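You operate a simulated robot arm through the tools that you are given. There is no shell and no other tool.

You are at the controls of a simulated two-armed robot. One attempt, no reset.

Task
Brush the lint off the big coil and comb its bent fins straight.
Fine: brush and comb from the tool shelf below it go back where they lay. Set down upright: orange brush, green comb. What is to be rubbed or washed off counts as gone when no trace of it is left.
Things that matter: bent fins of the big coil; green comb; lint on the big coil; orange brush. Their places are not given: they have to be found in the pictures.

Only the result counts: the job must be done as asked and must still hold three seconds after the hand-in. Knocking over, shifting, dropping, spilling or breaking anything else fails it.

Robot
Two 6-joint arms with two-finger parallel grippers on one trunk that stands fixed in place. Base frame: the origin is at the foot of the trunk, x ahead of it, y to its left, z up. Lengths are in m, angles in degrees, forces in N, time in s.
The left shoulder is at [0.06, 0.187, 1.097], the right one opposite. With the tool pointing down near the work surface each hand reaches from about 0.1 to 0.56 m from the base axis, measured 20 degrees to its own side. Payload 1.57 kg a hand.
The TCP of each hand is the grasp point between the finger pads, 0.03 m short of the fingertips. In the tool frame z runs along the fingers and y along their closing line. The gripper opens to 0.11 m. The fingers are 0.024 m wide and 0.012 m thick; the gripper's body (0.048 by 0.112 m) begins 0.078 m behind the TCP.
Orientation is that of the tool frame in the base frame, as [roll, pitch, yaw] about the fixed x, y, z axes, in that order (R = Rz(yaw) Ry(pitch) Rx(roll)). With the fingers straight down and closing along the base's y, the tool's x points along the base's -x, its y along +y and its z along -z.

Tools
- The arms move only by the tool servo_tool. It takes "left_commands", "right_commands" or both (then of equal length, played together; a hand with none holds still); each is a list of rows, each a list of 3 entries, a list of its own where there are three numbers: the turn, a rotation vector about the base's x, y, z in degrees, then the shift along the base's x, y, z in mm, then the closure in counts, from 0 (fully open) to 255 (shut). In form: [[[ax, ay, az], [tx, ty, tz], gripper], ...]. A call has 1 to 20 rows; each row is the pose to reach, as a shift and turn from the pose commanded when the call began. Rows are played at 5 a second. More than 0.05 m and 8.6 degrees between two rows, or a gripper value outside its range, and nothing of the call is played. Where a pose cannot be reached the arm comes as near as it can. A force on the tool above 40 N (or 10 N above the force at the start of the call, whichever is more), or a blocked arm, ends the call early, and 0.2 s more pass. The fingers move at their own pace (about 0.153 m/s each) and stop on an object; they squeeze with about 38 N. The grip force told is the motor's: it shows also when the fingers shut on nothing. Time passes only in rows, and 0.2 s behind the last, so rows that repeat a pose let the fingers close. It gives the time, the measured TCP pose, the force on the tool (base axes), the opening and the grip force at its end, in the units of the frame above (readings bear some noise), with the torque about the TCP (base axes, N m) and any sound that the robot's microphone picked up, and new pictures: "views" is both (left out), scene, wrist or none (wrist: the cameras of the hands that moved).
- Cameras (640 x 400 px; columns grow to the right, rows downward): "scene" is now at [0.0191, 0.0113, 1.6507]; the picture's right is [0.19, -0.98, 0.00], its down [-0.69, -0.13, -0.71] and it looks along [0.70, 0.13, -0.70] (base axes); focal length 318 px, centre (320, 200). "left" rides on the left gripper at [0.07, -0.016, -0.141] in its tool frame; the picture's right is [0.23, 0.97, 0.00], its down [-0.86, 0.20, -0.48] and it looks along [-0.47, 0.11, 0.88] (tool axes); focal length 222 px, centre (320, 200). "right" rides on the right gripper at [0.07, 0.016, -0.141] in its tool frame; the picture's right is [-0.23, 0.97, 0.00], its down [-0.86, -0.20, -0.48] and it looks along [-0.47, -0.11, 0.88] (tool axes); focal length 222 px, centre (320, 200).
- move_column(by): slides the trunk up (or, below 0, down) by that many m; the arms and the scene camera ride with it, the base frame stays. It gives what a move gives, with no picture.
- head_to(pan, tilt): turns the head with the scene camera to pan (to the left, within 86 degrees either way) and tilt (down, from -29 to 69), counted from straight ahead of the robot. It gives what a move gives, and a new picture of the scene camera.
- measure_at(camera, pixels): for up to 12 pixels [column, row] of the newest picture of that camera ("zoom" is the newest enlarged one), the place [x, y, z] in the base frame of the surface seen there, good to about 0.002 m, but the place of the scene camera against the robot may be out by one fixed shift of up to 0.012 m in any direction. It takes no simulated time.
- zoom(camera, box): a new picture of the part [left, top, right, bottom] of that camera's present view, enlarged. It takes no simulated time.
- close_job(): hands the job in; it is judged then, once.

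Leave the grippers open and the arms clear of the work at the hand-in unless told otherwise.

The tools are called after "Request:" as a command line: name --argument value ..., lists and objects as JSON in quotes. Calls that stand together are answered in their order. servo_tool: Moves the arms, as the interface text tells. Its arguments: {"type":"object","properties":{"left_commands":{"type":"array","items":{"type":"array"}},"right_commands":{"type":"array","items":{"type":"array"}},"views":{"type":"string","enum":["both","scene","wrist","none"]}},"required":[]} The other tools are called the same way: move_column (by) moves the trunk up or down; head_to (pan, tilt) turns the head that bears the scene camera; measure_at (camera, pixels) gives the place of the surface under pixels of a picture; zoom (camera, box) takes an enlarged picture of a part of a camera's view; close_job () hands the job in.

At the start:

```text
time: 0.0
left_ee_pos: [0.4387, 0.3526, 1.1903]
left_ee_rot: [180.0, 0.0, 179.9]
left_ft_force: [-0.1, 0.2, -1.0]
left_wrist_torque: [0.01, 0.0, 0.0]
left_finger_gap: 0.1101
left_grasp_force: 0.1
right_ee_pos: [0.4741, -0.0731, 1.1993]
right_ee_rot: [-179.9, 0.0, 179.9]
right_ft_force: [0.6, 0.0, 0.0]
right_wrist_torque: [0.01, 0.0, 0.01]
right_finger_gap: 0.1102
right_grasp_force: 0.0
trunk travel left (down, up): [-0.725, 0.265]
head pan, tilt (commanded): [10.8, 44.8]
```

scene: 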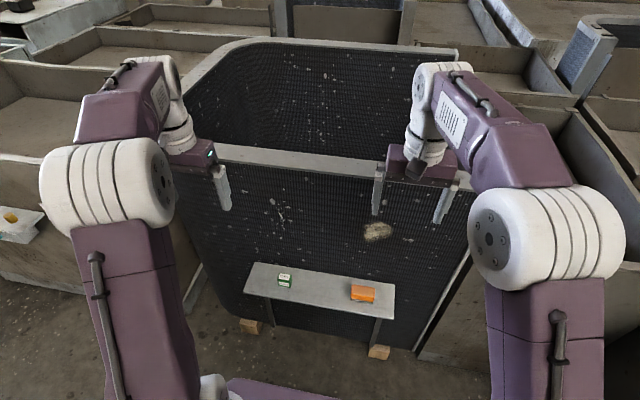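
right: 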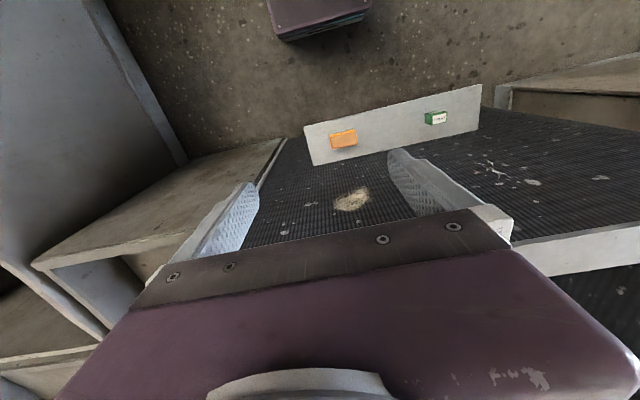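
left: 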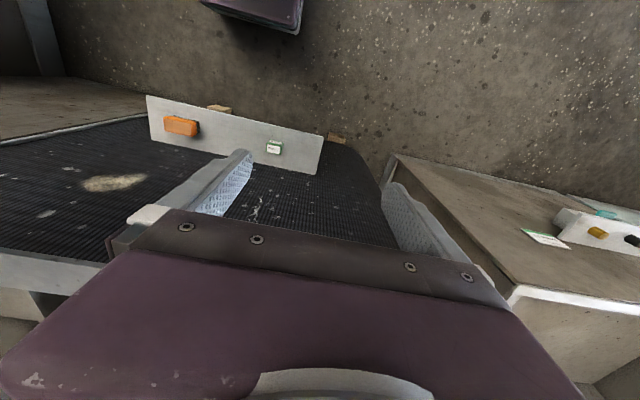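

I see a dark finned coil standing upright in front of the robot, with a shelf low on it. On the shelf are a green comb at about (285,280) and an orange brush at (362,293). There is a lint patch near (378,231). I'll zoom in on the parts that matter first.

Request:
zoom --camera "scene" --box '[220, 240, 420, 365]'

Request:
zoom --camera "scene" --box '[200, 150, 480, 325]'

Request:
measure_at --camera "scene" --pixels '[[378, 231], [365, 232], [390, 231], [280, 215], [285, 277], [285, 284], [362, 288], [362, 297], [320, 280], [300, 160], [320, 230], [250, 200]]'

```text
3.20 times, centred on (320, 302) of scene
```

zoom: 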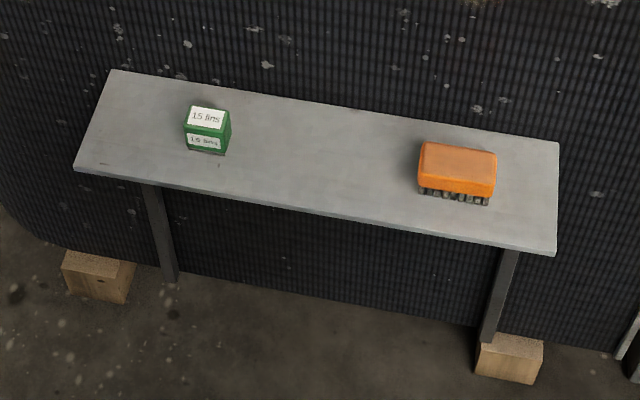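

```text
2.29 times, centred on (340, 238) of scene
```

zoom: 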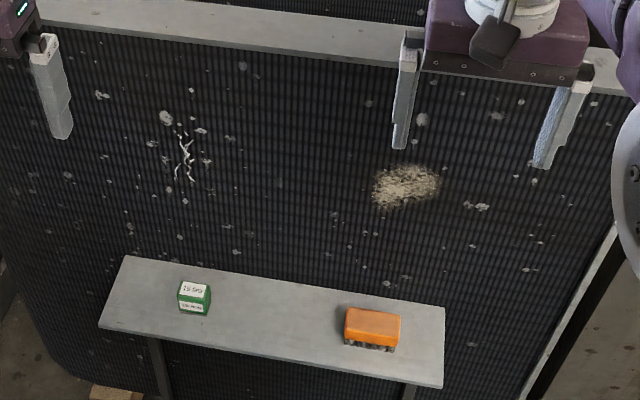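

```text
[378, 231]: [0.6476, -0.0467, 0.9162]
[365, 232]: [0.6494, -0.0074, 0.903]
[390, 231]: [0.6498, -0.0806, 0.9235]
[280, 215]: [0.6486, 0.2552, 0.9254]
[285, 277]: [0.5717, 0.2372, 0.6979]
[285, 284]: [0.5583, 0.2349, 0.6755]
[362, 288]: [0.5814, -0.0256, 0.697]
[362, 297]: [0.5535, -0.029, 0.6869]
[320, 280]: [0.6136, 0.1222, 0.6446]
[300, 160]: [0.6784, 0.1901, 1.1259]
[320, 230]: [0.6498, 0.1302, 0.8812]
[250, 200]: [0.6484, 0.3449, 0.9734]
```

The coil's face is upright at x≈0.65. The lint is near (−0.045, 0.915) in y,z, and the bent fins are near (0.255, 0.925). The scene camera may be shifted, so I'll measure the same features with the wrist cameras and zoom in on them.

Request:
measure_at --camera "right" --pixels '[[343, 134], [343, 144], [437, 116], [437, 122], [352, 200], [335, 200], [368, 195], [490, 168], [390, 140], [310, 130], [480, 90], [316, 160]]'

Request:
measure_at --camera "left" --pixels '[[182, 122], [182, 131], [275, 144], [274, 150], [112, 183], [85, 184], [143, 180], [255, 210], [230, 140], [150, 100], [318, 140], [152, 138]]'

Request:
zoom --camera "right" --box '[290, 70, 530, 220]'

Request:
zoom --camera "left" --box '[70, 80, 350, 255]'

```text
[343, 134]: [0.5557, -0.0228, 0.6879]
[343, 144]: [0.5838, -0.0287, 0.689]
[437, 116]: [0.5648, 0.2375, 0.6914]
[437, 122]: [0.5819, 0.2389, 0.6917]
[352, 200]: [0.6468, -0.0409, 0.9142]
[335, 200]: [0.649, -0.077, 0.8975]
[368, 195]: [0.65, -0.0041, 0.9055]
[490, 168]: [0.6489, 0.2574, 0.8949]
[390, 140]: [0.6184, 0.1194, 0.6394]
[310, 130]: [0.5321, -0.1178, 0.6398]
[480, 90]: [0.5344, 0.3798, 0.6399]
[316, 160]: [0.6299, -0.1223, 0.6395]
```

```text
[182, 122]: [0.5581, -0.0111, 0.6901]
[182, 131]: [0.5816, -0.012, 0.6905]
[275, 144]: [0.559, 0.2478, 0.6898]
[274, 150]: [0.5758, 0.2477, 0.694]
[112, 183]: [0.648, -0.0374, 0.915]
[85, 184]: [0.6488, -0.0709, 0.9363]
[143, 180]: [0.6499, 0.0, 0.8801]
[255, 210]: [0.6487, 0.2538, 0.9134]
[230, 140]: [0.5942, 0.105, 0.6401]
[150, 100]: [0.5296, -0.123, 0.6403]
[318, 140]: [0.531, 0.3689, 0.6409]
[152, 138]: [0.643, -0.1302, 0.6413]
```

```text
2.67 times, centred on (410, 145) of right
```

zoom: 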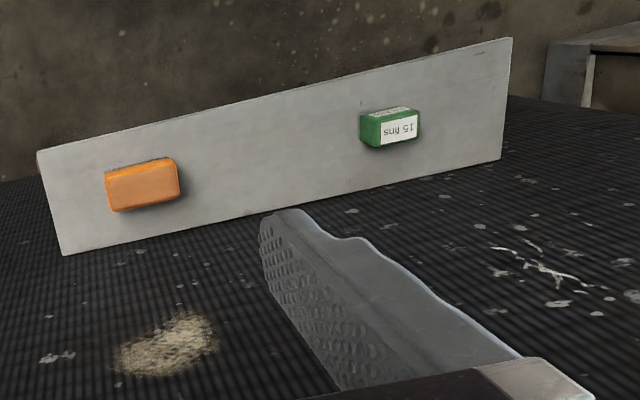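

```text
2.29 times, centred on (210, 168) of left
```

zoom: 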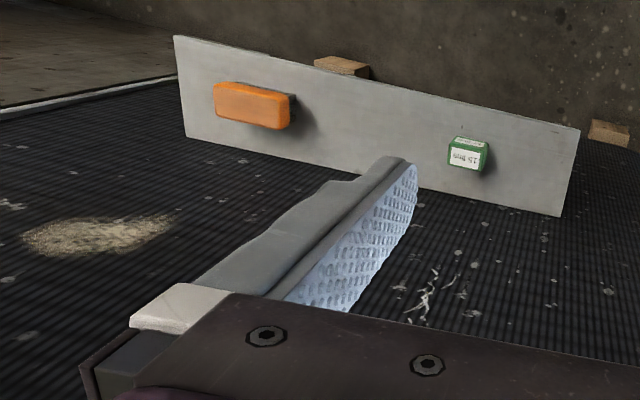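

The wrist cameras agree with each other: shelf top z≈0.640, coil face x≈0.649. The scene camera reads about 5 mm high. Next I'll zoom hard on each tool and on the bent fins to get sizes and directions.

Request:
zoom --camera "scene" --box '[335, 270, 399, 310]'

Request:
zoom --camera "scene" --box '[261, 262, 309, 292]'

Request:
zoom --camera "scene" --box '[248, 185, 312, 245]'

Request:
zoom --camera "scene" --box '[346, 211, 410, 251]'

```text
10.00 times, centred on (367, 290) of scene
```

zoom: 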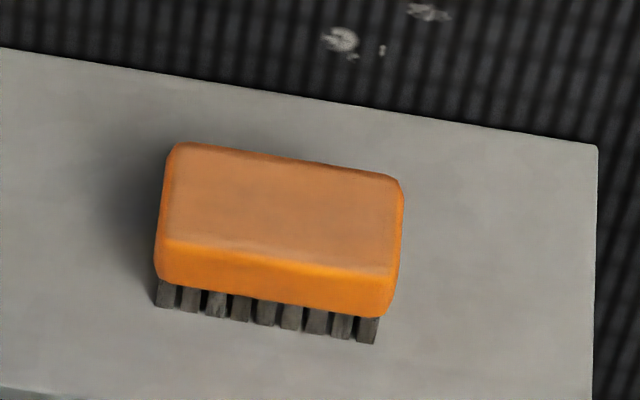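

```text
13.33 times, centred on (285, 277) of scene
```

zoom: 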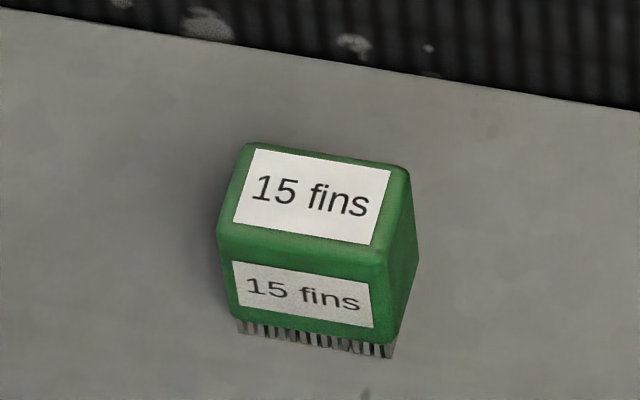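

```text
6.67 times, centred on (280, 215) of scene
```

zoom: 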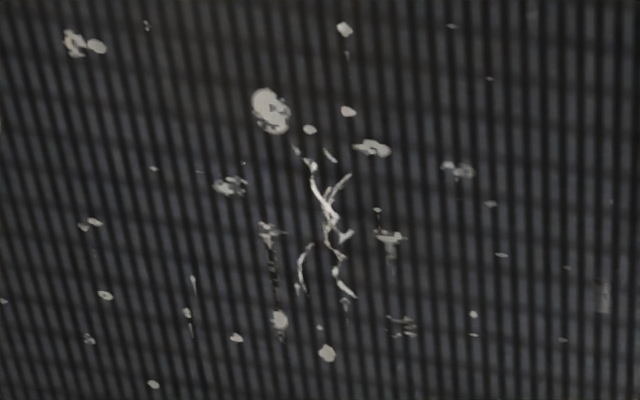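

```text
10.00 times, centred on (378, 231) of scene
```

zoom: 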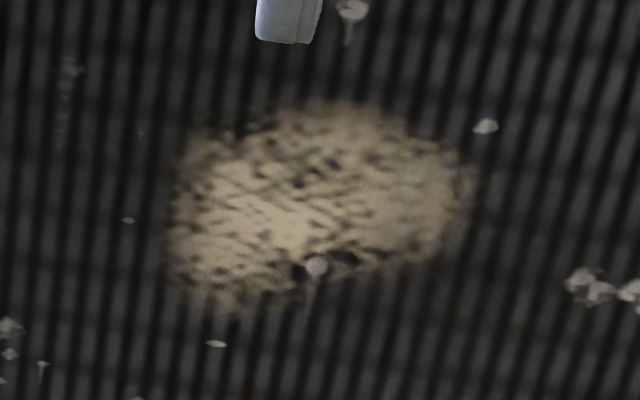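

The fins run vertically. The bent fins are the white squiggle, and the comb's teeth are on its underside. I'll measure the lint's outline in this last zoom at columns 165–475 and rows 100–315.

Request:
measure_at --camera "zoom" --pixels '[[165, 220], [478, 190], [330, 100], [225, 315], [400, 270], [320, 200]]'

Request:
zoom --camera "scene" --box '[248, 185, 312, 245]'

```text
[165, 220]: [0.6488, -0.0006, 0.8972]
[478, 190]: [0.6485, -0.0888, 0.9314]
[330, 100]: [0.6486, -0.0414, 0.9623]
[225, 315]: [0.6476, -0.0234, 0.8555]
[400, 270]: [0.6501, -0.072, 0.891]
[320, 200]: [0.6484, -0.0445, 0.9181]
```

```text
6.67 times, centred on (280, 215) of scene
```

zoom: 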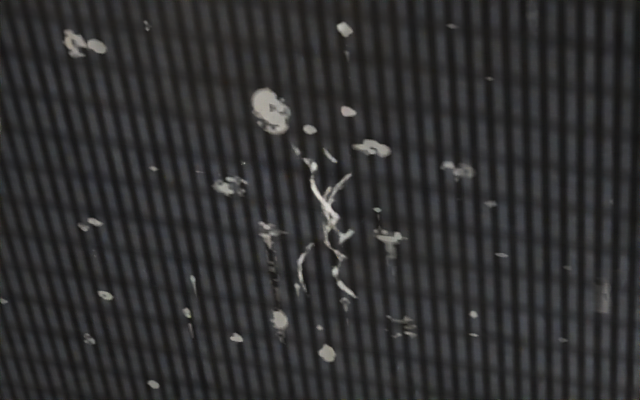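

The squiggle spans roughly columns 292–355 and rows 145–325 of this zoom. I'll measure its ends.

Request:
measure_at --camera "zoom" --pixels '[[295, 148], [330, 155], [350, 178], [300, 290], [353, 297], [347, 318], [328, 210], [270, 230], [272, 300], [390, 238]]'

Request:
zoom --camera "scene" --box '[335, 270, 399, 310]'

```text
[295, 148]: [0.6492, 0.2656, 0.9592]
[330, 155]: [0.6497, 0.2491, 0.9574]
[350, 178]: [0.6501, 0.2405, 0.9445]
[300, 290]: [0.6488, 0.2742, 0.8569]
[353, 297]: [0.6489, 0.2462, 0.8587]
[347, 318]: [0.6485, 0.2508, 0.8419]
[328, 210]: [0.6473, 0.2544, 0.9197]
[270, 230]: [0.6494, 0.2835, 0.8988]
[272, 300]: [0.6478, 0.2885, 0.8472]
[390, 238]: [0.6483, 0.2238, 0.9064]
```

```text
10.00 times, centred on (367, 290) of scene
```

zoom: 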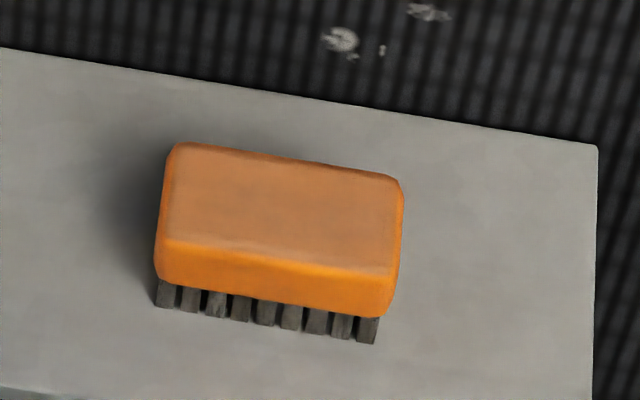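

I'll now measure the brush's top corners and its bristle foot.

Request:
measure_at --camera "zoom" --pixels '[[185, 155], [385, 185], [175, 232], [385, 265], [280, 210], [165, 265], [385, 300], [165, 303], [368, 340], [266, 321], [100, 300], [500, 250]]'

Request:
zoom --camera "scene" --box '[261, 262, 309, 292]'

```text
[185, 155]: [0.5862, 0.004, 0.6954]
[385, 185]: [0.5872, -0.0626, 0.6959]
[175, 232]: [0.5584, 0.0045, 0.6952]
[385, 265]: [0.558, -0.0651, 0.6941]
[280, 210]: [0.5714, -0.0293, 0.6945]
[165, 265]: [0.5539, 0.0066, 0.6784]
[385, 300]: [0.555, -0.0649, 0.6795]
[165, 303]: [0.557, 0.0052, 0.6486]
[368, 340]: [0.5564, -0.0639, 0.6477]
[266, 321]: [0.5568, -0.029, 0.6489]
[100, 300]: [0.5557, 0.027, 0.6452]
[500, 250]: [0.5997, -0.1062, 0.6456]
```

```text
13.33 times, centred on (285, 277) of scene
```

zoom: 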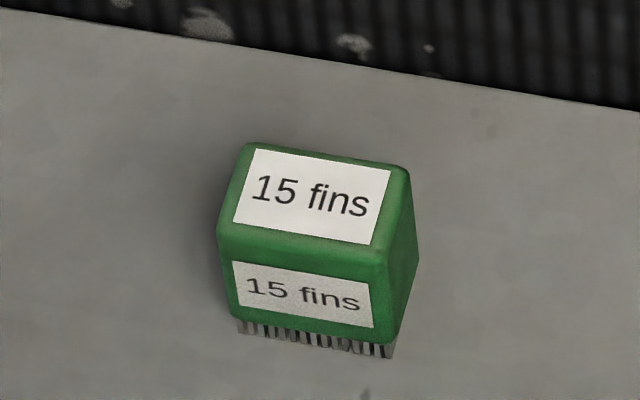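

Next, the comb's corners.

Request:
measure_at --camera "zoom" --pixels '[[250, 150], [400, 172], [225, 225], [380, 250], [312, 195], [228, 290], [390, 335], [240, 328], [390, 353], [412, 240], [130, 300], [305, 295]]'

Request:
zoom --camera "left" --box '[235, 120, 315, 170]'

Request:
zoom --camera "right" --box '[305, 115, 385, 165]'

```text
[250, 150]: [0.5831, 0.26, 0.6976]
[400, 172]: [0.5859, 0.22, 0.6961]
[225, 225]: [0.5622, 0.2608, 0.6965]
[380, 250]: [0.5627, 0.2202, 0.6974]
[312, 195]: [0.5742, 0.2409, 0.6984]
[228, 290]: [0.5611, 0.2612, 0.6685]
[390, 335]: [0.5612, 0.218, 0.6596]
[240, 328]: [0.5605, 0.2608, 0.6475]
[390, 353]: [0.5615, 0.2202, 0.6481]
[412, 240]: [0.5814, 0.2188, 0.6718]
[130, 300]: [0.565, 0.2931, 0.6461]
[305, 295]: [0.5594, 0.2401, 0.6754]
```

```text
8.00 times, centred on (275, 145) of left
```

zoom: 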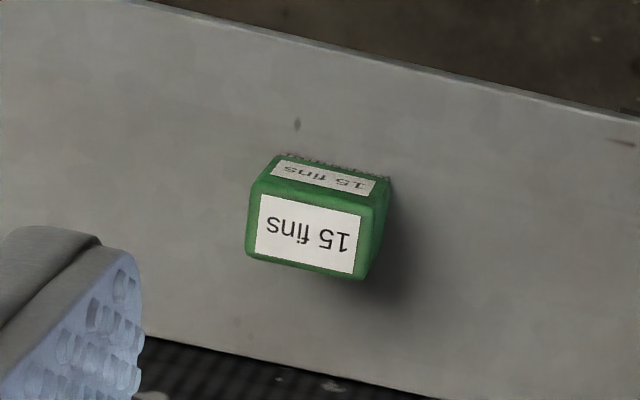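

```text
8.00 times, centred on (345, 140) of right
```

zoom: 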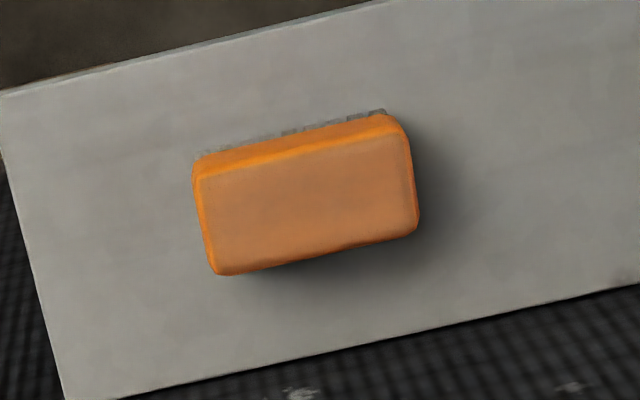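

I'll measure the brush's top corners in this right-hand zoom. Wrist cameras should carry no fixed shift.

Request:
measure_at --camera "zoom" --pixels '[[205, 180], [395, 130], [220, 270], [412, 225], [305, 200], [150, 200], [500, 200], [350, 120], [62, 395], [0, 92], [250, 135], [375, 114]]'

Request:
zoom --camera "left" --box '[235, 120, 315, 170]'

```text
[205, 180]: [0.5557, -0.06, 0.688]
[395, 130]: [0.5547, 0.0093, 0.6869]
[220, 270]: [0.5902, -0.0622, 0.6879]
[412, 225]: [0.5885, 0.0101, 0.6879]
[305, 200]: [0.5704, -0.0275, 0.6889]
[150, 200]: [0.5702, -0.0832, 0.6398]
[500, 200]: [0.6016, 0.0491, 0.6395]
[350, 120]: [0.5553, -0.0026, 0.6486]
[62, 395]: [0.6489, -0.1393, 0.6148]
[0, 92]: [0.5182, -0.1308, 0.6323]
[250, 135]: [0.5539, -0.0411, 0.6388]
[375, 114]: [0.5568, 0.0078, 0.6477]
```

```text
8.00 times, centred on (275, 145) of left
```

zoom: 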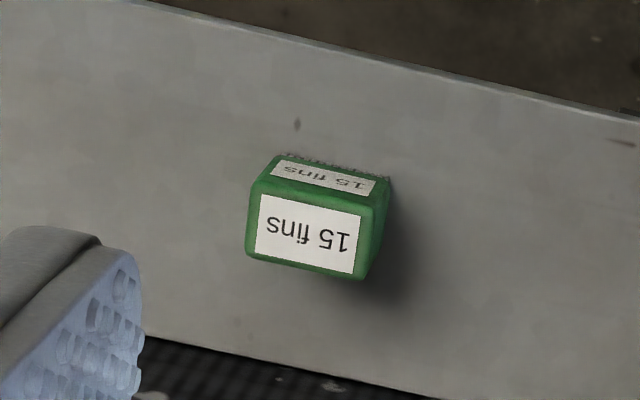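

Now the comb's top corners in the left-hand zoom.

Request:
measure_at --camera "zoom" --pixels '[[262, 195], [365, 215], [252, 248], [355, 272], [308, 230], [285, 168], [380, 185], [385, 180], [290, 156], [340, 165], [450, 250], [200, 200]]'

Request:
zoom --camera "left" --box '[190, 170, 318, 250]'

```text
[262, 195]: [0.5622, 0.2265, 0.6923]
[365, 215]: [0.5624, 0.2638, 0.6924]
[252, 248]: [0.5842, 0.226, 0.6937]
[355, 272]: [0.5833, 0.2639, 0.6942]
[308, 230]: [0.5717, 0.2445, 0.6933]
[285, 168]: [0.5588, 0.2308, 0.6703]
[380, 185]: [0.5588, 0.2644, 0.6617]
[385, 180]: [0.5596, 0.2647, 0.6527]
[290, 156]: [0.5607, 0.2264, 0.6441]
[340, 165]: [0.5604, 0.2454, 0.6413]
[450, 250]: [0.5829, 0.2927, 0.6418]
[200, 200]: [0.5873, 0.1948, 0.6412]
```

```text
5.00 times, centred on (254, 210) of left
```

zoom: 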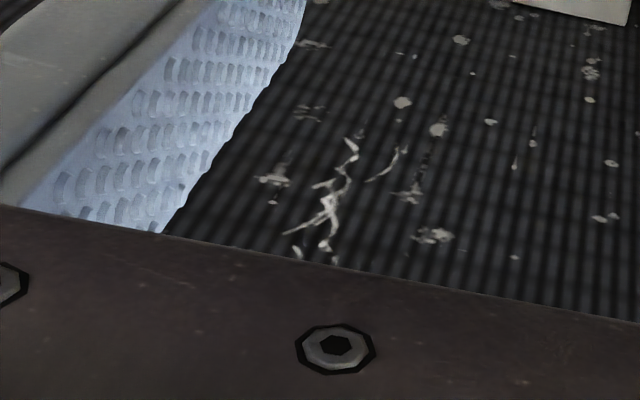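

In wrist-camera coordinates:
- **Brush:** centre (0.572, −0.026), top 0.689.
- **Comb:** centre (0.573, 0.245), top 0.693.
- **Shelf:** top 0.640.

The scene camera is off by about (0, −0.004, +0.005). For low reach I'll lower the trunk by 0.25, since both hands are well clear of the coil face at x≈0.47.

Request:
move_column --by -0.25

Request:
head_to --pan 3 --tilt 40

```text
time: 2.6
left_ee_pos: [0.438, 0.3529, 0.9405]
left_ee_rot: [-179.9, 0.0, -180.0]
left_ft_force: [-1.1, -0.5, 0.5]
left_wrist_torque: [0.0, -0.01, 0.0]
left_finger_gap: 0.1099
left_grasp_force: 0.0
right_ee_pos: [0.4751, -0.0715, 0.9502]
right_ee_rot: [180.0, -0.1, 179.9]
right_ft_force: [-0.5, -0.3, 0.1]
right_wrist_torque: [-0.02, -0.01, 0.02]
right_finger_gap: 0.11
right_grasp_force: 0.0
trunk travel left (down, up): [-0.475, 0.515]
head pan, tilt (commanded): [10.8, 44.8]
```

```text
time: 3.3
left_ee_pos: [0.4394, 0.3521, 0.9419]
left_ee_rot: [179.9, -0.1, -180.0]
left_ft_force: [0.1, 0.0, 0.5]
left_wrist_torque: [0.03, 0.0, 0.01]
left_finger_gap: 0.1098
left_grasp_force: 0.0
right_ee_pos: [0.4742, -0.0713, 0.9498]
right_ee_rot: [180.0, 0.0, -180.0]
right_ft_force: [0.3, -0.3, -0.9]
right_wrist_torque: [-0.04, 0.01, 0.02]
right_finger_gap: 0.1102
right_grasp_force: 0.2
trunk travel left (down, up): [-0.475, 0.515]
head pan, tilt (commanded): [3.0, 40.0]
```

scene: 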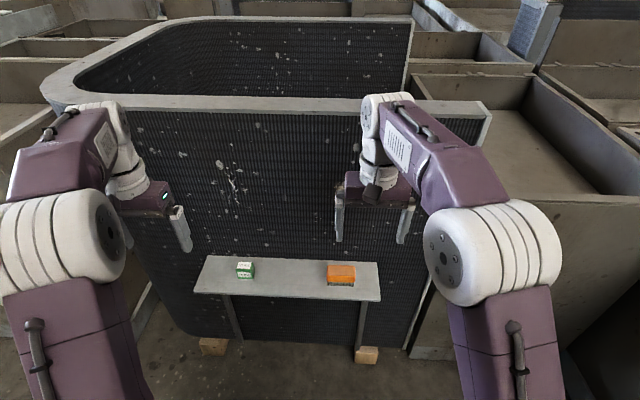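

The view is clear. I'll move the right hand, open and pointing down, to above the brush: target TCP (0.572, −0.026, 0.80). I'll check the reach on the way.

Request:
servo_tool --right_commands '[[[0, 0, 0], [25, 12, -30], 0], [[0, 0, 0], [50, 24, -60], 0], [[0, 0, 0], [75, 36, -90], 0], [[0, 0, 0], [97.5, 45, -120], 0], [[0, 0, 0], [97.5, 45, -150], 0], [[0, 0, 0], [97.5, 45, -150], 0]]' --views "both"

```text
time: 4.7
left_ee_pos: [0.4383, 0.3535, 0.9416]
left_ee_rot: [180.0, 0.0, -180.0]
left_ft_force: [0.0, -0.5, 0.0]
left_wrist_torque: [0.02, 0.01, 0.0]
left_finger_gap: 0.1101
left_grasp_force: 0.0
right_ee_pos: [0.5683, -0.0287, 0.8003]
right_ee_rot: [-180.0, -0.1, 180.0]
right_ft_force: [-0.5, 0.6, -0.6]
right_wrist_torque: [-0.01, 0.02, -0.02]
right_finger_gap: 0.1099
right_grasp_force: 0.0
right hand out of reach, approached as far as the arm can: row 4, 5, 6
trunk travel left (down, up): [-0.475, 0.515]
head pan, tilt (commanded): [3.0, 40.0]
```

scene: 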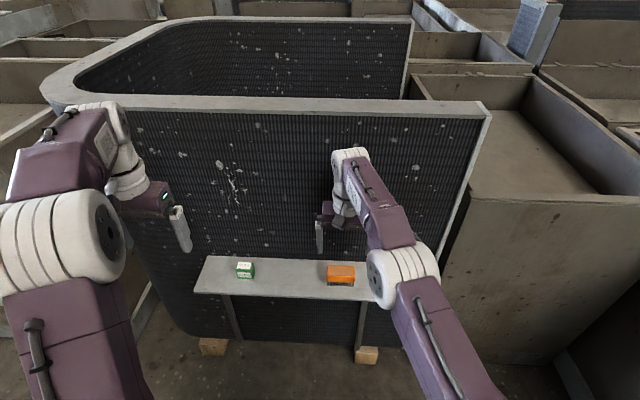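
right: 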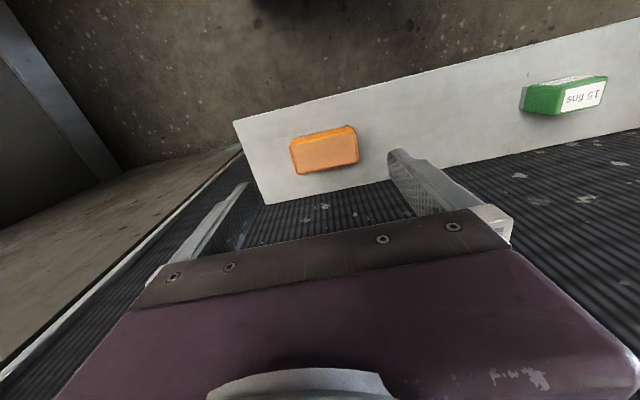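

The reach is about 4 mm short at this height, but it should grow lower down. I'll descend to TCP z 0.74, which puts the fingertips at 0.71, still above the brush top at 0.689. Then I'll read the pose.

Request:
servo_tool --right_commands '[[[0, 0, 0], [0, 0, -30], 0], [[0, 0, 0], [0, 0, -60], 0], [[0, 0, 0], [0, 0, -60], 0]]' --views "wrist"

```text
time: 5.5
left_ee_pos: [0.4381, 0.3527, 0.9412]
left_ee_rot: [-180.0, 0.0, -180.0]
left_ft_force: [0.1, -1.0, 0.1]
left_wrist_torque: [0.02, 0.01, -0.04]
left_finger_gap: 0.1099
left_grasp_force: 0.0
right_ee_pos: [0.5668, -0.0281, 0.7391]
right_ee_rot: [-179.9, 0.0, -180.0]
right_ft_force: [0.1, 0.5, 0.6]
right_wrist_torque: [-0.01, -0.03, 0.0]
right_finger_gap: 0.1102
right_grasp_force: 0.1
trunk travel left (down, up): [-0.475, 0.515]
head pan, tilt (commanded): [3.0, 40.0]
```

right: 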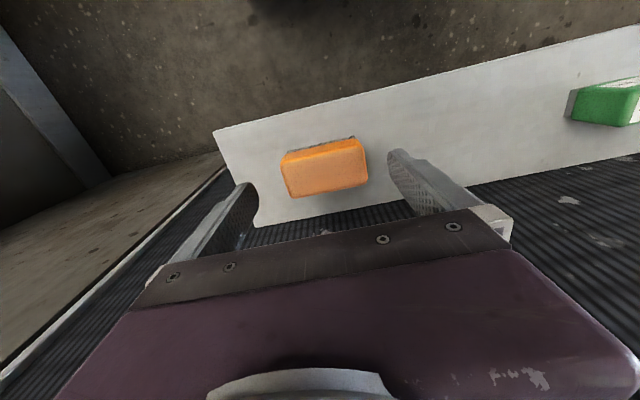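

It's within reach now. From here I'll re-measure the brush with the wrist camera for fine alignment.

Request:
measure_at --camera "right" --pixels '[[285, 165], [362, 150], [291, 193], [366, 180], [325, 172], [320, 149], [300, 215], [400, 130], [355, 138], [284, 152]]'

Request:
zoom --camera "right" --box '[262, 125, 390, 205]'

```text
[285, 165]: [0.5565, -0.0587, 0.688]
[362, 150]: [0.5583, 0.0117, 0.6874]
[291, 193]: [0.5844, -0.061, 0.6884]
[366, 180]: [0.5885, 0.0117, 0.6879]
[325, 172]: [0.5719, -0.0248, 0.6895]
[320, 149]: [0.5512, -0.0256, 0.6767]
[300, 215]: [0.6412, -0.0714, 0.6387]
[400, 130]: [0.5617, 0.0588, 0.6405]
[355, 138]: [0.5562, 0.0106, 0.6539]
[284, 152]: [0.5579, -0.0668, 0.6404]
```

```text
5.00 times, centred on (326, 165) of right
```

zoom: 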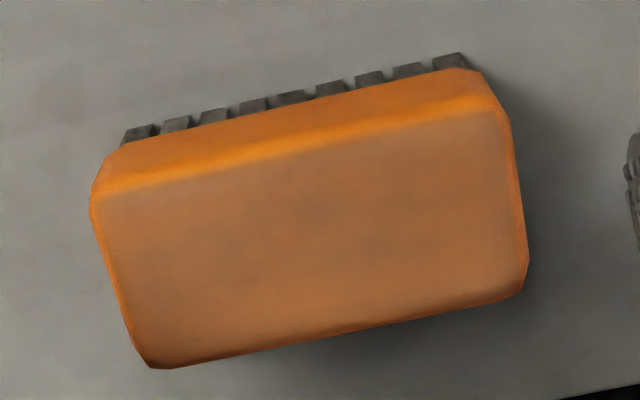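

I'll check the brush's yaw and side edges from this zoom.

Request:
measure_at --camera "zoom" --pixels '[[100, 205], [145, 355], [495, 110], [520, 280], [92, 210], [524, 240], [120, 170], [480, 85], [130, 135], [460, 60], [300, 110], [320, 250]]'

```text
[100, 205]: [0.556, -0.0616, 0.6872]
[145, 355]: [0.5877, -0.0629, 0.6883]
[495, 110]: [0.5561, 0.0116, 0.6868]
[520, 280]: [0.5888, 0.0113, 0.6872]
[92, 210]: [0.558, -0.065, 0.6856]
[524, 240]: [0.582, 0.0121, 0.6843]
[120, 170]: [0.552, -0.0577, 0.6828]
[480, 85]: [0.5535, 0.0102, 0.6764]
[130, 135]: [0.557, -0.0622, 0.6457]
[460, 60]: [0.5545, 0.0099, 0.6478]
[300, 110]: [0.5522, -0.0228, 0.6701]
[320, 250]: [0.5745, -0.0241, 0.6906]
```

The brush is square to the base axes. Its centre is (0.572, −0.026), spanning y −0.065…0.013. I'll centre the hand over it, then descend to TCP z≈0.686 (fingertips ≈0.656, so the bristles stay free below the fingertips) and close.

Request:
servo_tool --right_commands '[[[0, 0, 0], [4.5, 2.5, 0], 0], [[0, 0, 0], [4.5, 2.5, -18], 0], [[0, 0, 0], [4.5, 2.5, -36], 0], [[0, 0, 0], [4.5, 2.5, -53], 0], [[0, 0, 0], [4.5, 2.5, -53], 0], [[0, 0, 0], [4.5, 2.5, -53], 0]]' --views "both"

```text
time: 6.9
left_ee_pos: [0.4383, 0.3531, 0.9418]
left_ee_rot: [179.9, 0.1, -180.0]
left_ft_force: [0.4, 0.3, -1.3]
left_wrist_torque: [-0.01, 0.0, -0.02]
left_finger_gap: 0.1102
left_grasp_force: 0.1
right_ee_pos: [0.5734, -0.0252, 0.6878]
right_ee_rot: [-180.0, 0.1, 180.0]
right_ft_force: [-0.4, 0.6, 0.0]
right_wrist_torque: [-0.04, 0.0, -0.03]
right_finger_gap: 0.1098
right_grasp_force: 0.1
trunk travel left (down, up): [-0.475, 0.515]
head pan, tilt (commanded): [3.0, 40.0]
```

scene: 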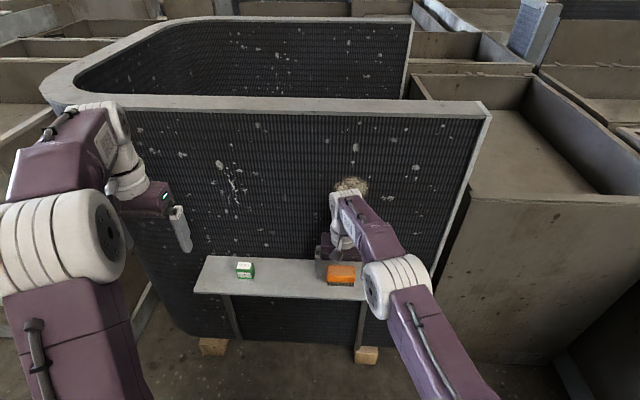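
right: 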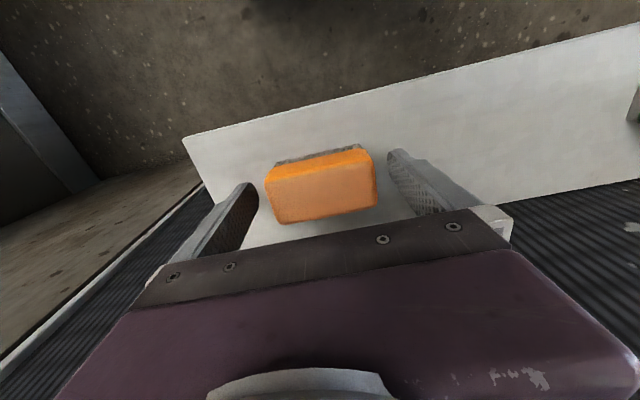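

The fingers straddle the brush. I'll close on it, hold for a second so it settles, and not lift yet.

Request:
servo_tool --right_commands '[[[0, 0, 0], [0, 0, 0], 60], [[0, 0, 0], [0, 0, 0], 100], [[0, 0, 0], [0, 0, 0], 255], [[0, 0, 0], [0, 0, 0], 255], [[0, 0, 0], [0, 0, 0], 255]]' --views "wrist"

```text
time: 8.1
left_ee_pos: [0.4383, 0.3537, 0.9419]
left_ee_rot: [-180.0, 0.0, 180.0]
left_ft_force: [-0.3, -0.1, -0.3]
left_wrist_torque: [0.02, -0.01, -0.01]
left_finger_gap: 0.11
left_grasp_force: 0.0
right_ee_pos: [0.5723, -0.0251, 0.6884]
right_ee_rot: [180.0, 0.1, -180.0]
right_ft_force: [0.2, -0.6, -0.9]
right_wrist_torque: [-0.03, 0.01, 0.0]
right_finger_gap: 0.0789
right_grasp_force: 37.6
trunk travel left (down, up): [-0.475, 0.515]
head pan, tilt (commanded): [3.0, 40.0]
```

right: 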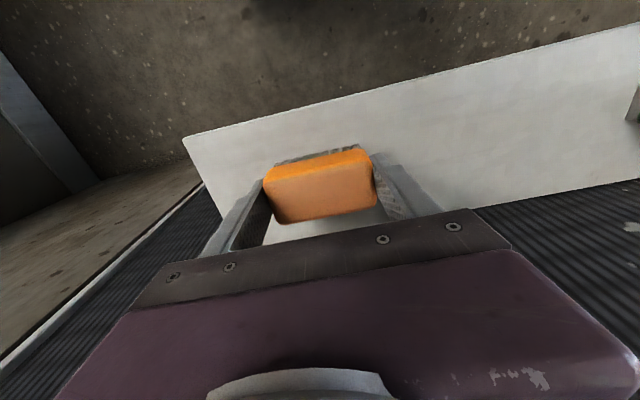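

The brush is held with a 0.079 gap and 37.6 N grip. I'll lift straight up, back away from the coil to x≈0.45, z≈0.90, and then turn the tool forward (−90° about y) so the bristles face the coil.

Request:
servo_tool --right_commands '[[[0, 0, 0], [0, 0, 25], 255], [[0, 0, 0], [0, 0, 55], 255], [[0, 0, 0], [-30, 0, 85], 255], [[0, 0, 0], [-65, -5, 115], 255], [[0, 0, 0], [-100, -10, 145], 255], [[0, 0, 0], [-130, -15, 175], 255], [[0, -8, 0], [-140, -15, 200], 255], [[0, -16, 0], [-140, -15, 212], 255], [[0, -24, 0], [-140, -15, 212], 255], [[0, -32, 0], [-140, -15, 212], 255], [[0, -40, 0], [-140, -15, 212], 255]]' --views "both"

```text
time: 10.5
left_ee_pos: [0.4385, 0.352, 0.942]
left_ee_rot: [179.9, 0.0, -180.0]
left_ft_force: [0.1, -0.7, 0.1]
left_wrist_torque: [0.01, 0.0, 0.03]
left_finger_gap: 0.1102
left_grasp_force: 0.0
right_ee_pos: [0.4318, -0.0413, 0.8972]
right_ee_rot: [179.9, 40.0, 179.9]
right_ft_force: [0.4, 0.2, 0.3]
right_wrist_torque: [0.0, 0.02, -0.04]
right_finger_gap: 0.0
right_grasp_force: 21.4
trunk travel left (down, up): [-0.475, 0.515]
head pan, tilt (commanded): [3.0, 40.0]
```

scene: 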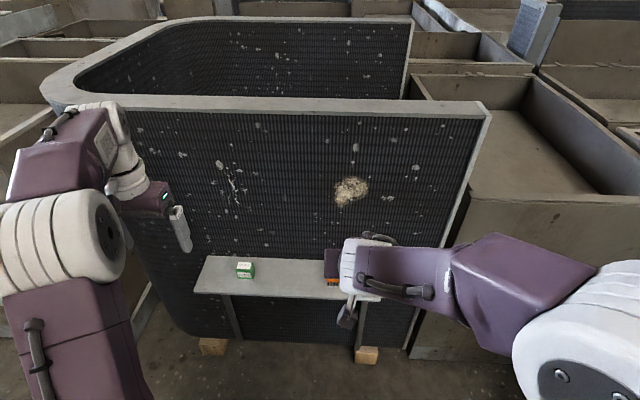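
right: 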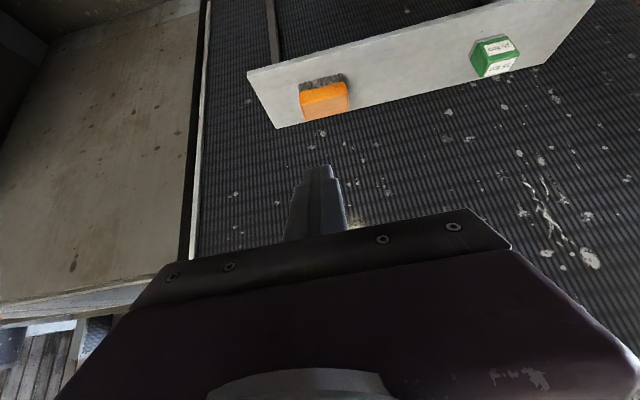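

The fingers are shut on nothing. The brush slipped out and is still on the shelf at (325,95) in the right picture. I'll check whether it moved.

Request:
zoom --camera "right" --box '[260, 55, 388, 135]'

Request:
measure_at --camera "right" --pixels '[[302, 95], [347, 85], [308, 117], [347, 109], [325, 97], [300, 82], [343, 75], [325, 80], [280, 100], [370, 90]]'

```text
5.00 times, centred on (324, 95) of right
```

zoom: 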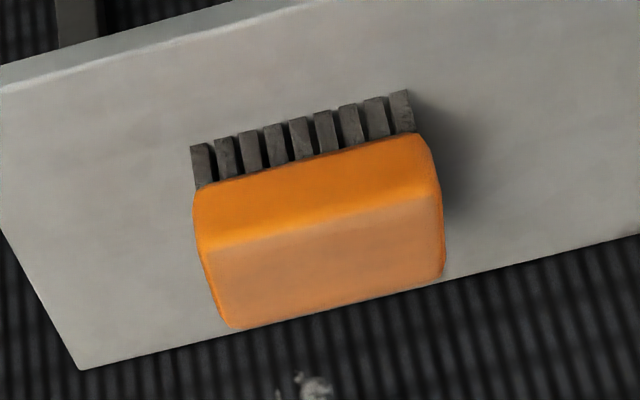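

```text
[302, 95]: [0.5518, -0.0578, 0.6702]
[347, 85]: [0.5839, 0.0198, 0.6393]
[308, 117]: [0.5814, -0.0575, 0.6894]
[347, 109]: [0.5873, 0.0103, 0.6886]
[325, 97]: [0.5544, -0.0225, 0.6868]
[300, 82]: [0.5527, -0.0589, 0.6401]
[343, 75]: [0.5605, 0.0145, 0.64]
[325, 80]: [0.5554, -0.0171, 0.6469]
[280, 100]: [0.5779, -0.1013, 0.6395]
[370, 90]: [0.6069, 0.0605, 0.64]
```

The brush seems unmoved and upright. I'll measure the height of the boundary between bristles and body, plus the corners, in this zoom.

Request:
measure_at --camera "zoom" --pixels '[[200, 205], [215, 185], [420, 140], [300, 165], [300, 205], [206, 255], [438, 205], [235, 322], [440, 272], [325, 260], [200, 180], [400, 125]]'

```text
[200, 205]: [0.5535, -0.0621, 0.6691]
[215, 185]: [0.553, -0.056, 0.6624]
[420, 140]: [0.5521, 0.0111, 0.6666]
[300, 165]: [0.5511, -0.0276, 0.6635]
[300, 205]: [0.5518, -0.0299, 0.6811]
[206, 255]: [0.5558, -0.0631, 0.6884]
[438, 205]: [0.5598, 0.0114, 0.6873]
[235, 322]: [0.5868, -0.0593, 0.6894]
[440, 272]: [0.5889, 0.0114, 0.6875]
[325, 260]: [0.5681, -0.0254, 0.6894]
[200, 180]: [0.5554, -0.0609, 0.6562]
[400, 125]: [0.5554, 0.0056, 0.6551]
```

The brush body spans z 0.660–0.690 with bristles below to 0.640, and it has not moved. My grip was too shallow. I'll go back over it with open fingers, staying above it at z≈0.747, and then grip lower.

Request:
servo_tool --right_commands '[[[0, 8, 0], [0, 0, 0], 0], [[0, 16, 0], [0, 0, 0], 0], [[0, 24, 0], [0, 0, 0], 0], [[0, 32, 0], [0, 0, 0], 0], [[0, 40, 0], [10, 0, -12], 0], [[0, 40, 0], [40, 5, -40], 0], [[0, 40, 0], [75, 10, -70], 0], [[0, 40, 0], [110, 15, -100], 0], [[0, 40, 0], [139, 15, -130], 0], [[0, 40, 0], [139, 15, -152], 0], [[0, 40, 0], [139, 15, -152], 0]]' --views "wrist"

```text
time: 12.9
left_ee_pos: [0.4385, 0.3524, 0.9395]
left_ee_rot: [-180.0, 0.0, -180.0]
left_ft_force: [0.8, -0.7, 1.0]
left_wrist_torque: [0.0, 0.0, -0.01]
left_finger_gap: 0.1102
left_grasp_force: 0.0
right_ee_pos: [0.5716, -0.026, 0.745]
right_ee_rot: [-180.0, -0.1, 180.0]
right_ft_force: [0.1, 0.4, 0.6]
right_wrist_torque: [-0.02, 0.02, 0.0]
right_finger_gap: 0.11
right_grasp_force: 0.0
trunk travel left (down, up): [-0.475, 0.515]
head pan, tilt (commanded): [3.0, 40.0]
```

right: 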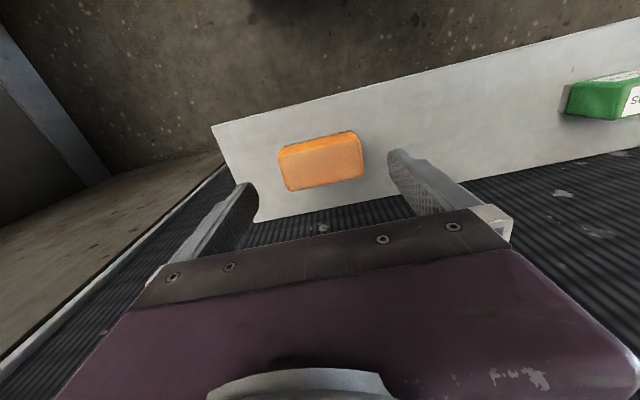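

The hand is back over the brush, open. I'll descend 70 mm to TCP z≈0.677, about mid-body with the fingertips 7 mm off the shelf, then close and hold.

Request:
servo_tool --right_commands '[[[0, 0, 0], [0, 0, -25], 0], [[0, 0, 0], [0, 0, -48], 0], [[0, 0, 0], [0, 0, -62], 0], [[0, 0, 0], [0, 0, -70], 0], [[0, 0, 0], [0, 0, -70], 60], [[0, 0, 0], [0, 0, -70], 100], [[0, 0, 0], [0, 0, -70], 255], [[0, 0, 0], [0, 0, -70], 255], [[0, 0, 0], [0, 0, -70], 255]]' --views "wrist"

```text
time: 14.9
left_ee_pos: [0.4386, 0.3524, 0.9413]
left_ee_rot: [179.9, 0.0, 179.9]
left_ft_force: [0.2, 0.2, 0.4]
left_wrist_torque: [0.03, 0.0, -0.02]
left_finger_gap: 0.11
left_grasp_force: 0.0
right_ee_pos: [0.5721, -0.026, 0.6779]
right_ee_rot: [179.9, 0.0, 180.0]
right_ft_force: [0.9, -0.2, 0.7]
right_wrist_torque: [-0.07, -0.04, -0.03]
right_finger_gap: 0.0793
right_grasp_force: 38.1
trunk travel left (down, up): [-0.475, 0.515]
head pan, tilt (commanded): [3.0, 40.0]
```

right: 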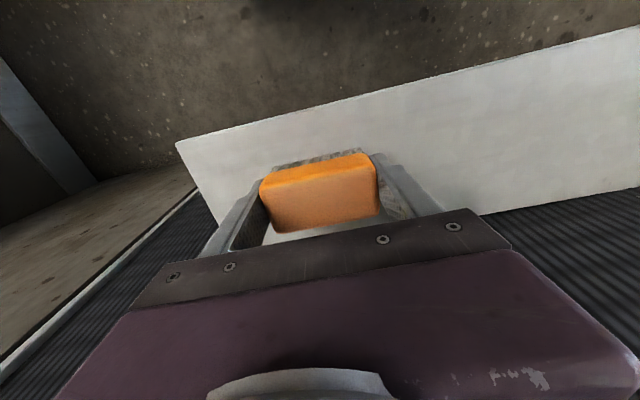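

The grip reads 0.0793 gap and 38 N at mid-body. I'll test it with a slow lift of about 20 mm and check the gap.

Request:
servo_tool --right_commands '[[[0, 0, 0], [0, 0, 3], 255], [[0, 0, 0], [0, 0, 8], 255], [[0, 0, 0], [0, 0, 14], 255], [[0, 0, 0], [0, 0, 20], 255], [[0, 0, 0], [0, 0, 20], 255]]' --views "both"

```text
time: 16.1
left_ee_pos: [0.4381, 0.3516, 0.9399]
left_ee_rot: [-180.0, 0.0, 179.9]
left_ft_force: [-0.2, 0.6, -0.2]
left_wrist_torque: [0.0, 0.0, 0.0]
left_finger_gap: 0.1097
left_grasp_force: 0.1
right_ee_pos: [0.5705, -0.0258, 0.6964]
right_ee_rot: [-180.0, 0.0, -179.9]
right_ft_force: [-0.3, 0.1, -1.7]
right_wrist_torque: [0.01, -0.03, 0.0]
right_finger_gap: 0.0796
right_grasp_force: 37.8
trunk travel left (down, up): [-0.475, 0.515]
head pan, tilt (commanded): [3.0, 40.0]
```

scene: 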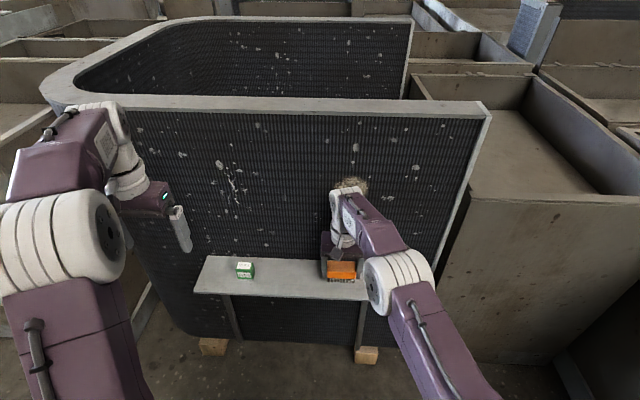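
right: 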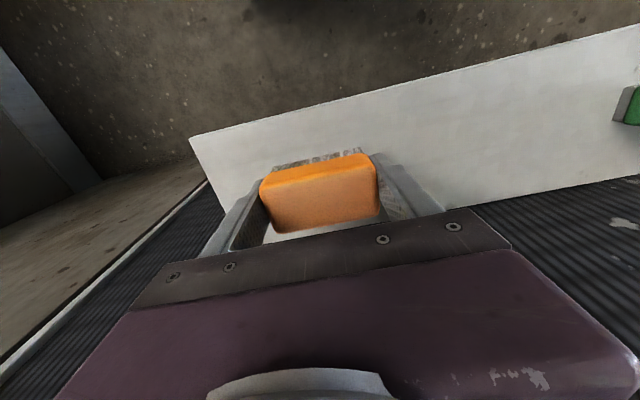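

The brush is in the hand and rose with it, so the bristle tips lie about 37 mm ahead of the TCP. I'll lift on to z≈0.90 and step back to x≈0.545, then turn the first half toward the coil.

Request:
servo_tool --right_commands '[[[0, 0, 0], [0, 0, 15], 255], [[0, 0, 0], [-8, 0, 40], 255], [[0, 0, 0], [-18, -3, 70], 255], [[0, 0, 0], [-30, -6, 100], 255], [[0, 0, 0], [-40, -9, 130], 255], [[0, 0, 0], [-45, -12, 160], 255], [[0, -4, 0], [-45, -15, 185], 255], [[0, -10, 0], [-45, -15, 203], 255], [[0, -17, 0], [-45, -15, 210], 255], [[0, -25, 0], [-45, -15, 210], 255], [[0, -33, 0], [-45, -15, 210], 255], [[0, -41, 0], [-45, -15, 210], 255], [[0, -45, 0], [-45, -15, 210], 255]]' --views "both"

```text
time: 18.9
left_ee_pos: [0.4391, 0.3533, 0.941]
left_ee_rot: [-179.9, -0.1, 180.0]
left_ft_force: [-0.5, -0.2, -0.9]
left_wrist_torque: [-0.03, 0.0, 0.0]
left_finger_gap: 0.11
left_grasp_force: 0.1
right_ee_pos: [0.5257, -0.0409, 0.9069]
right_ee_rot: [180.0, 45.0, 180.0]
right_ft_force: [0.0, -0.9, -1.0]
right_wrist_torque: [-0.01, 0.04, 0.05]
right_finger_gap: 0.0793
right_grasp_force: 37.8
trunk travel left (down, up): [-0.475, 0.515]
head pan, tilt (commanded): [3.0, 40.0]
```

scene: 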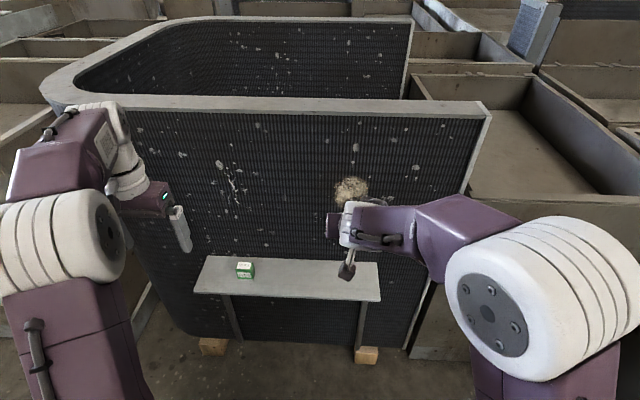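
right: 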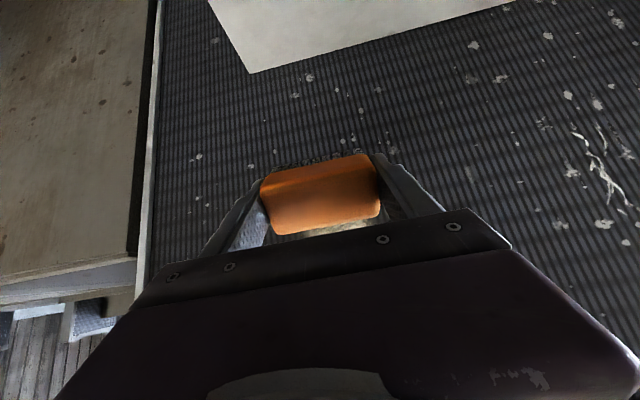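

The brush is still held firmly and now tilts 45° toward the coil. I'll turn the other 45° so the bristles face it squarely.

Request:
servo_tool --right_commands '[[[0, -7.5, 0], [0, 0, 0], 255], [[0, -15, 0], [0, 0, 0], 255], [[0, -22.5, 0], [0, 0, 0], 255], [[0, -30, 0], [0, 0, 0], 255], [[0, -37.5, 0], [0, 0, 0], 255], [[0, -45, 0], [0, 0, 0], 255], [[0, -45, 0], [0, 0, 0], 255]]' --views "both"

```text
time: 20.5
left_ee_pos: [0.4378, 0.3531, 0.9411]
left_ee_rot: [-180.0, 0.1, 180.0]
left_ft_force: [0.9, -0.7, 0.5]
left_wrist_torque: [-0.01, -0.01, -0.04]
left_finger_gap: 0.11
left_grasp_force: 0.1
right_ee_pos: [0.5352, -0.0308, 0.9212]
right_ee_rot: [-107.6, 89.6, -107.8]
right_ft_force: [-0.7, 0.9, -1.3]
right_wrist_torque: [-0.02, 0.04, 0.02]
right_finger_gap: 0.0797
right_grasp_force: 38.4
right hand out of reach, approached as far as the arm can: row 6, 7
trunk travel left (down, up): [-0.475, 0.515]
head pan, tilt (commanded): [3.0, 40.0]
```

scene: 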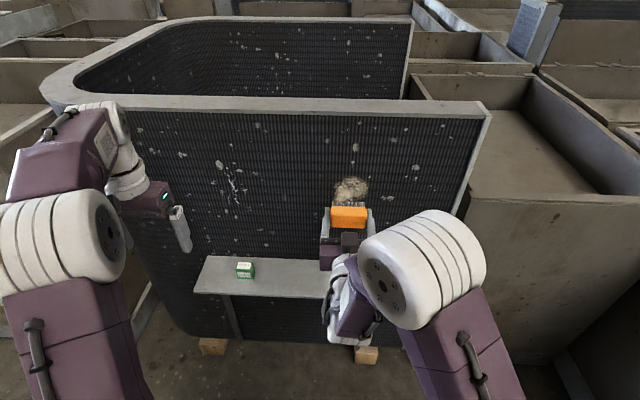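
right: 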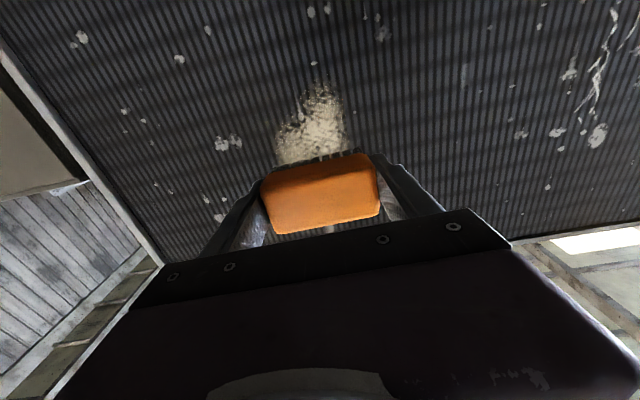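

The bristles now face the coil (pitch ≈90°). The position drifted about 10–14 mm because the arm was too folded there. Moving forward should free it, so I'll step toward (0.575, −0.041, 0.907), keeping 36 mm off the face.

Request:
servo_tool --right_commands '[[[0, 0, 0], [15, -5, 0], 255], [[0, 0, 0], [28, -10, -7], 255], [[0, 0, 0], [40, -10, -14], 255], [[0, 0, 0], [40, -10, -14], 255]]' --views "both"

```text
time: 21.5
left_ee_pos: [0.4386, 0.353, 0.9407]
left_ee_rot: [-179.9, 0.1, 180.0]
left_ft_force: [0.5, -0.3, -0.8]
left_wrist_torque: [0.01, 0.02, 0.0]
left_finger_gap: 0.11
left_grasp_force: 0.0
right_ee_pos: [0.5745, -0.0399, 0.9072]
right_ee_rot: [-110.2, 89.7, -110.6]
right_ft_force: [0.0, -0.3, -1.3]
right_wrist_torque: [0.01, 0.02, 0.02]
right_finger_gap: 0.0793
right_grasp_force: 38.3
trunk travel left (down, up): [-0.475, 0.515]
head pan, tilt (commanded): [3.0, 40.0]
```

scene: 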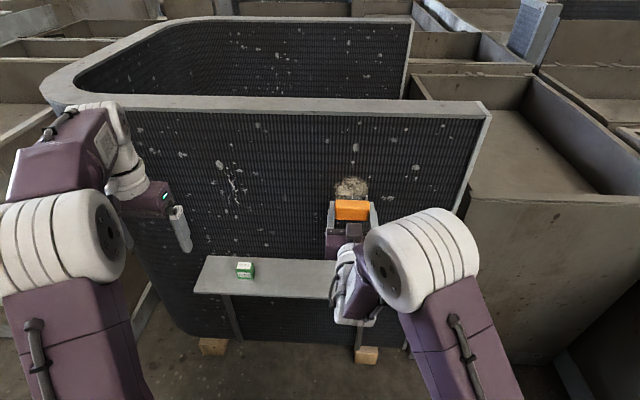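
right: 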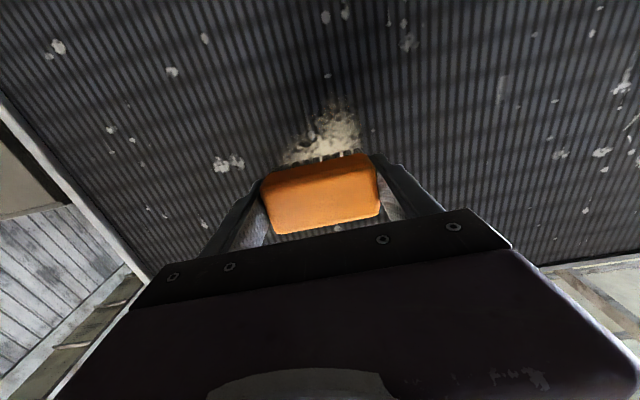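

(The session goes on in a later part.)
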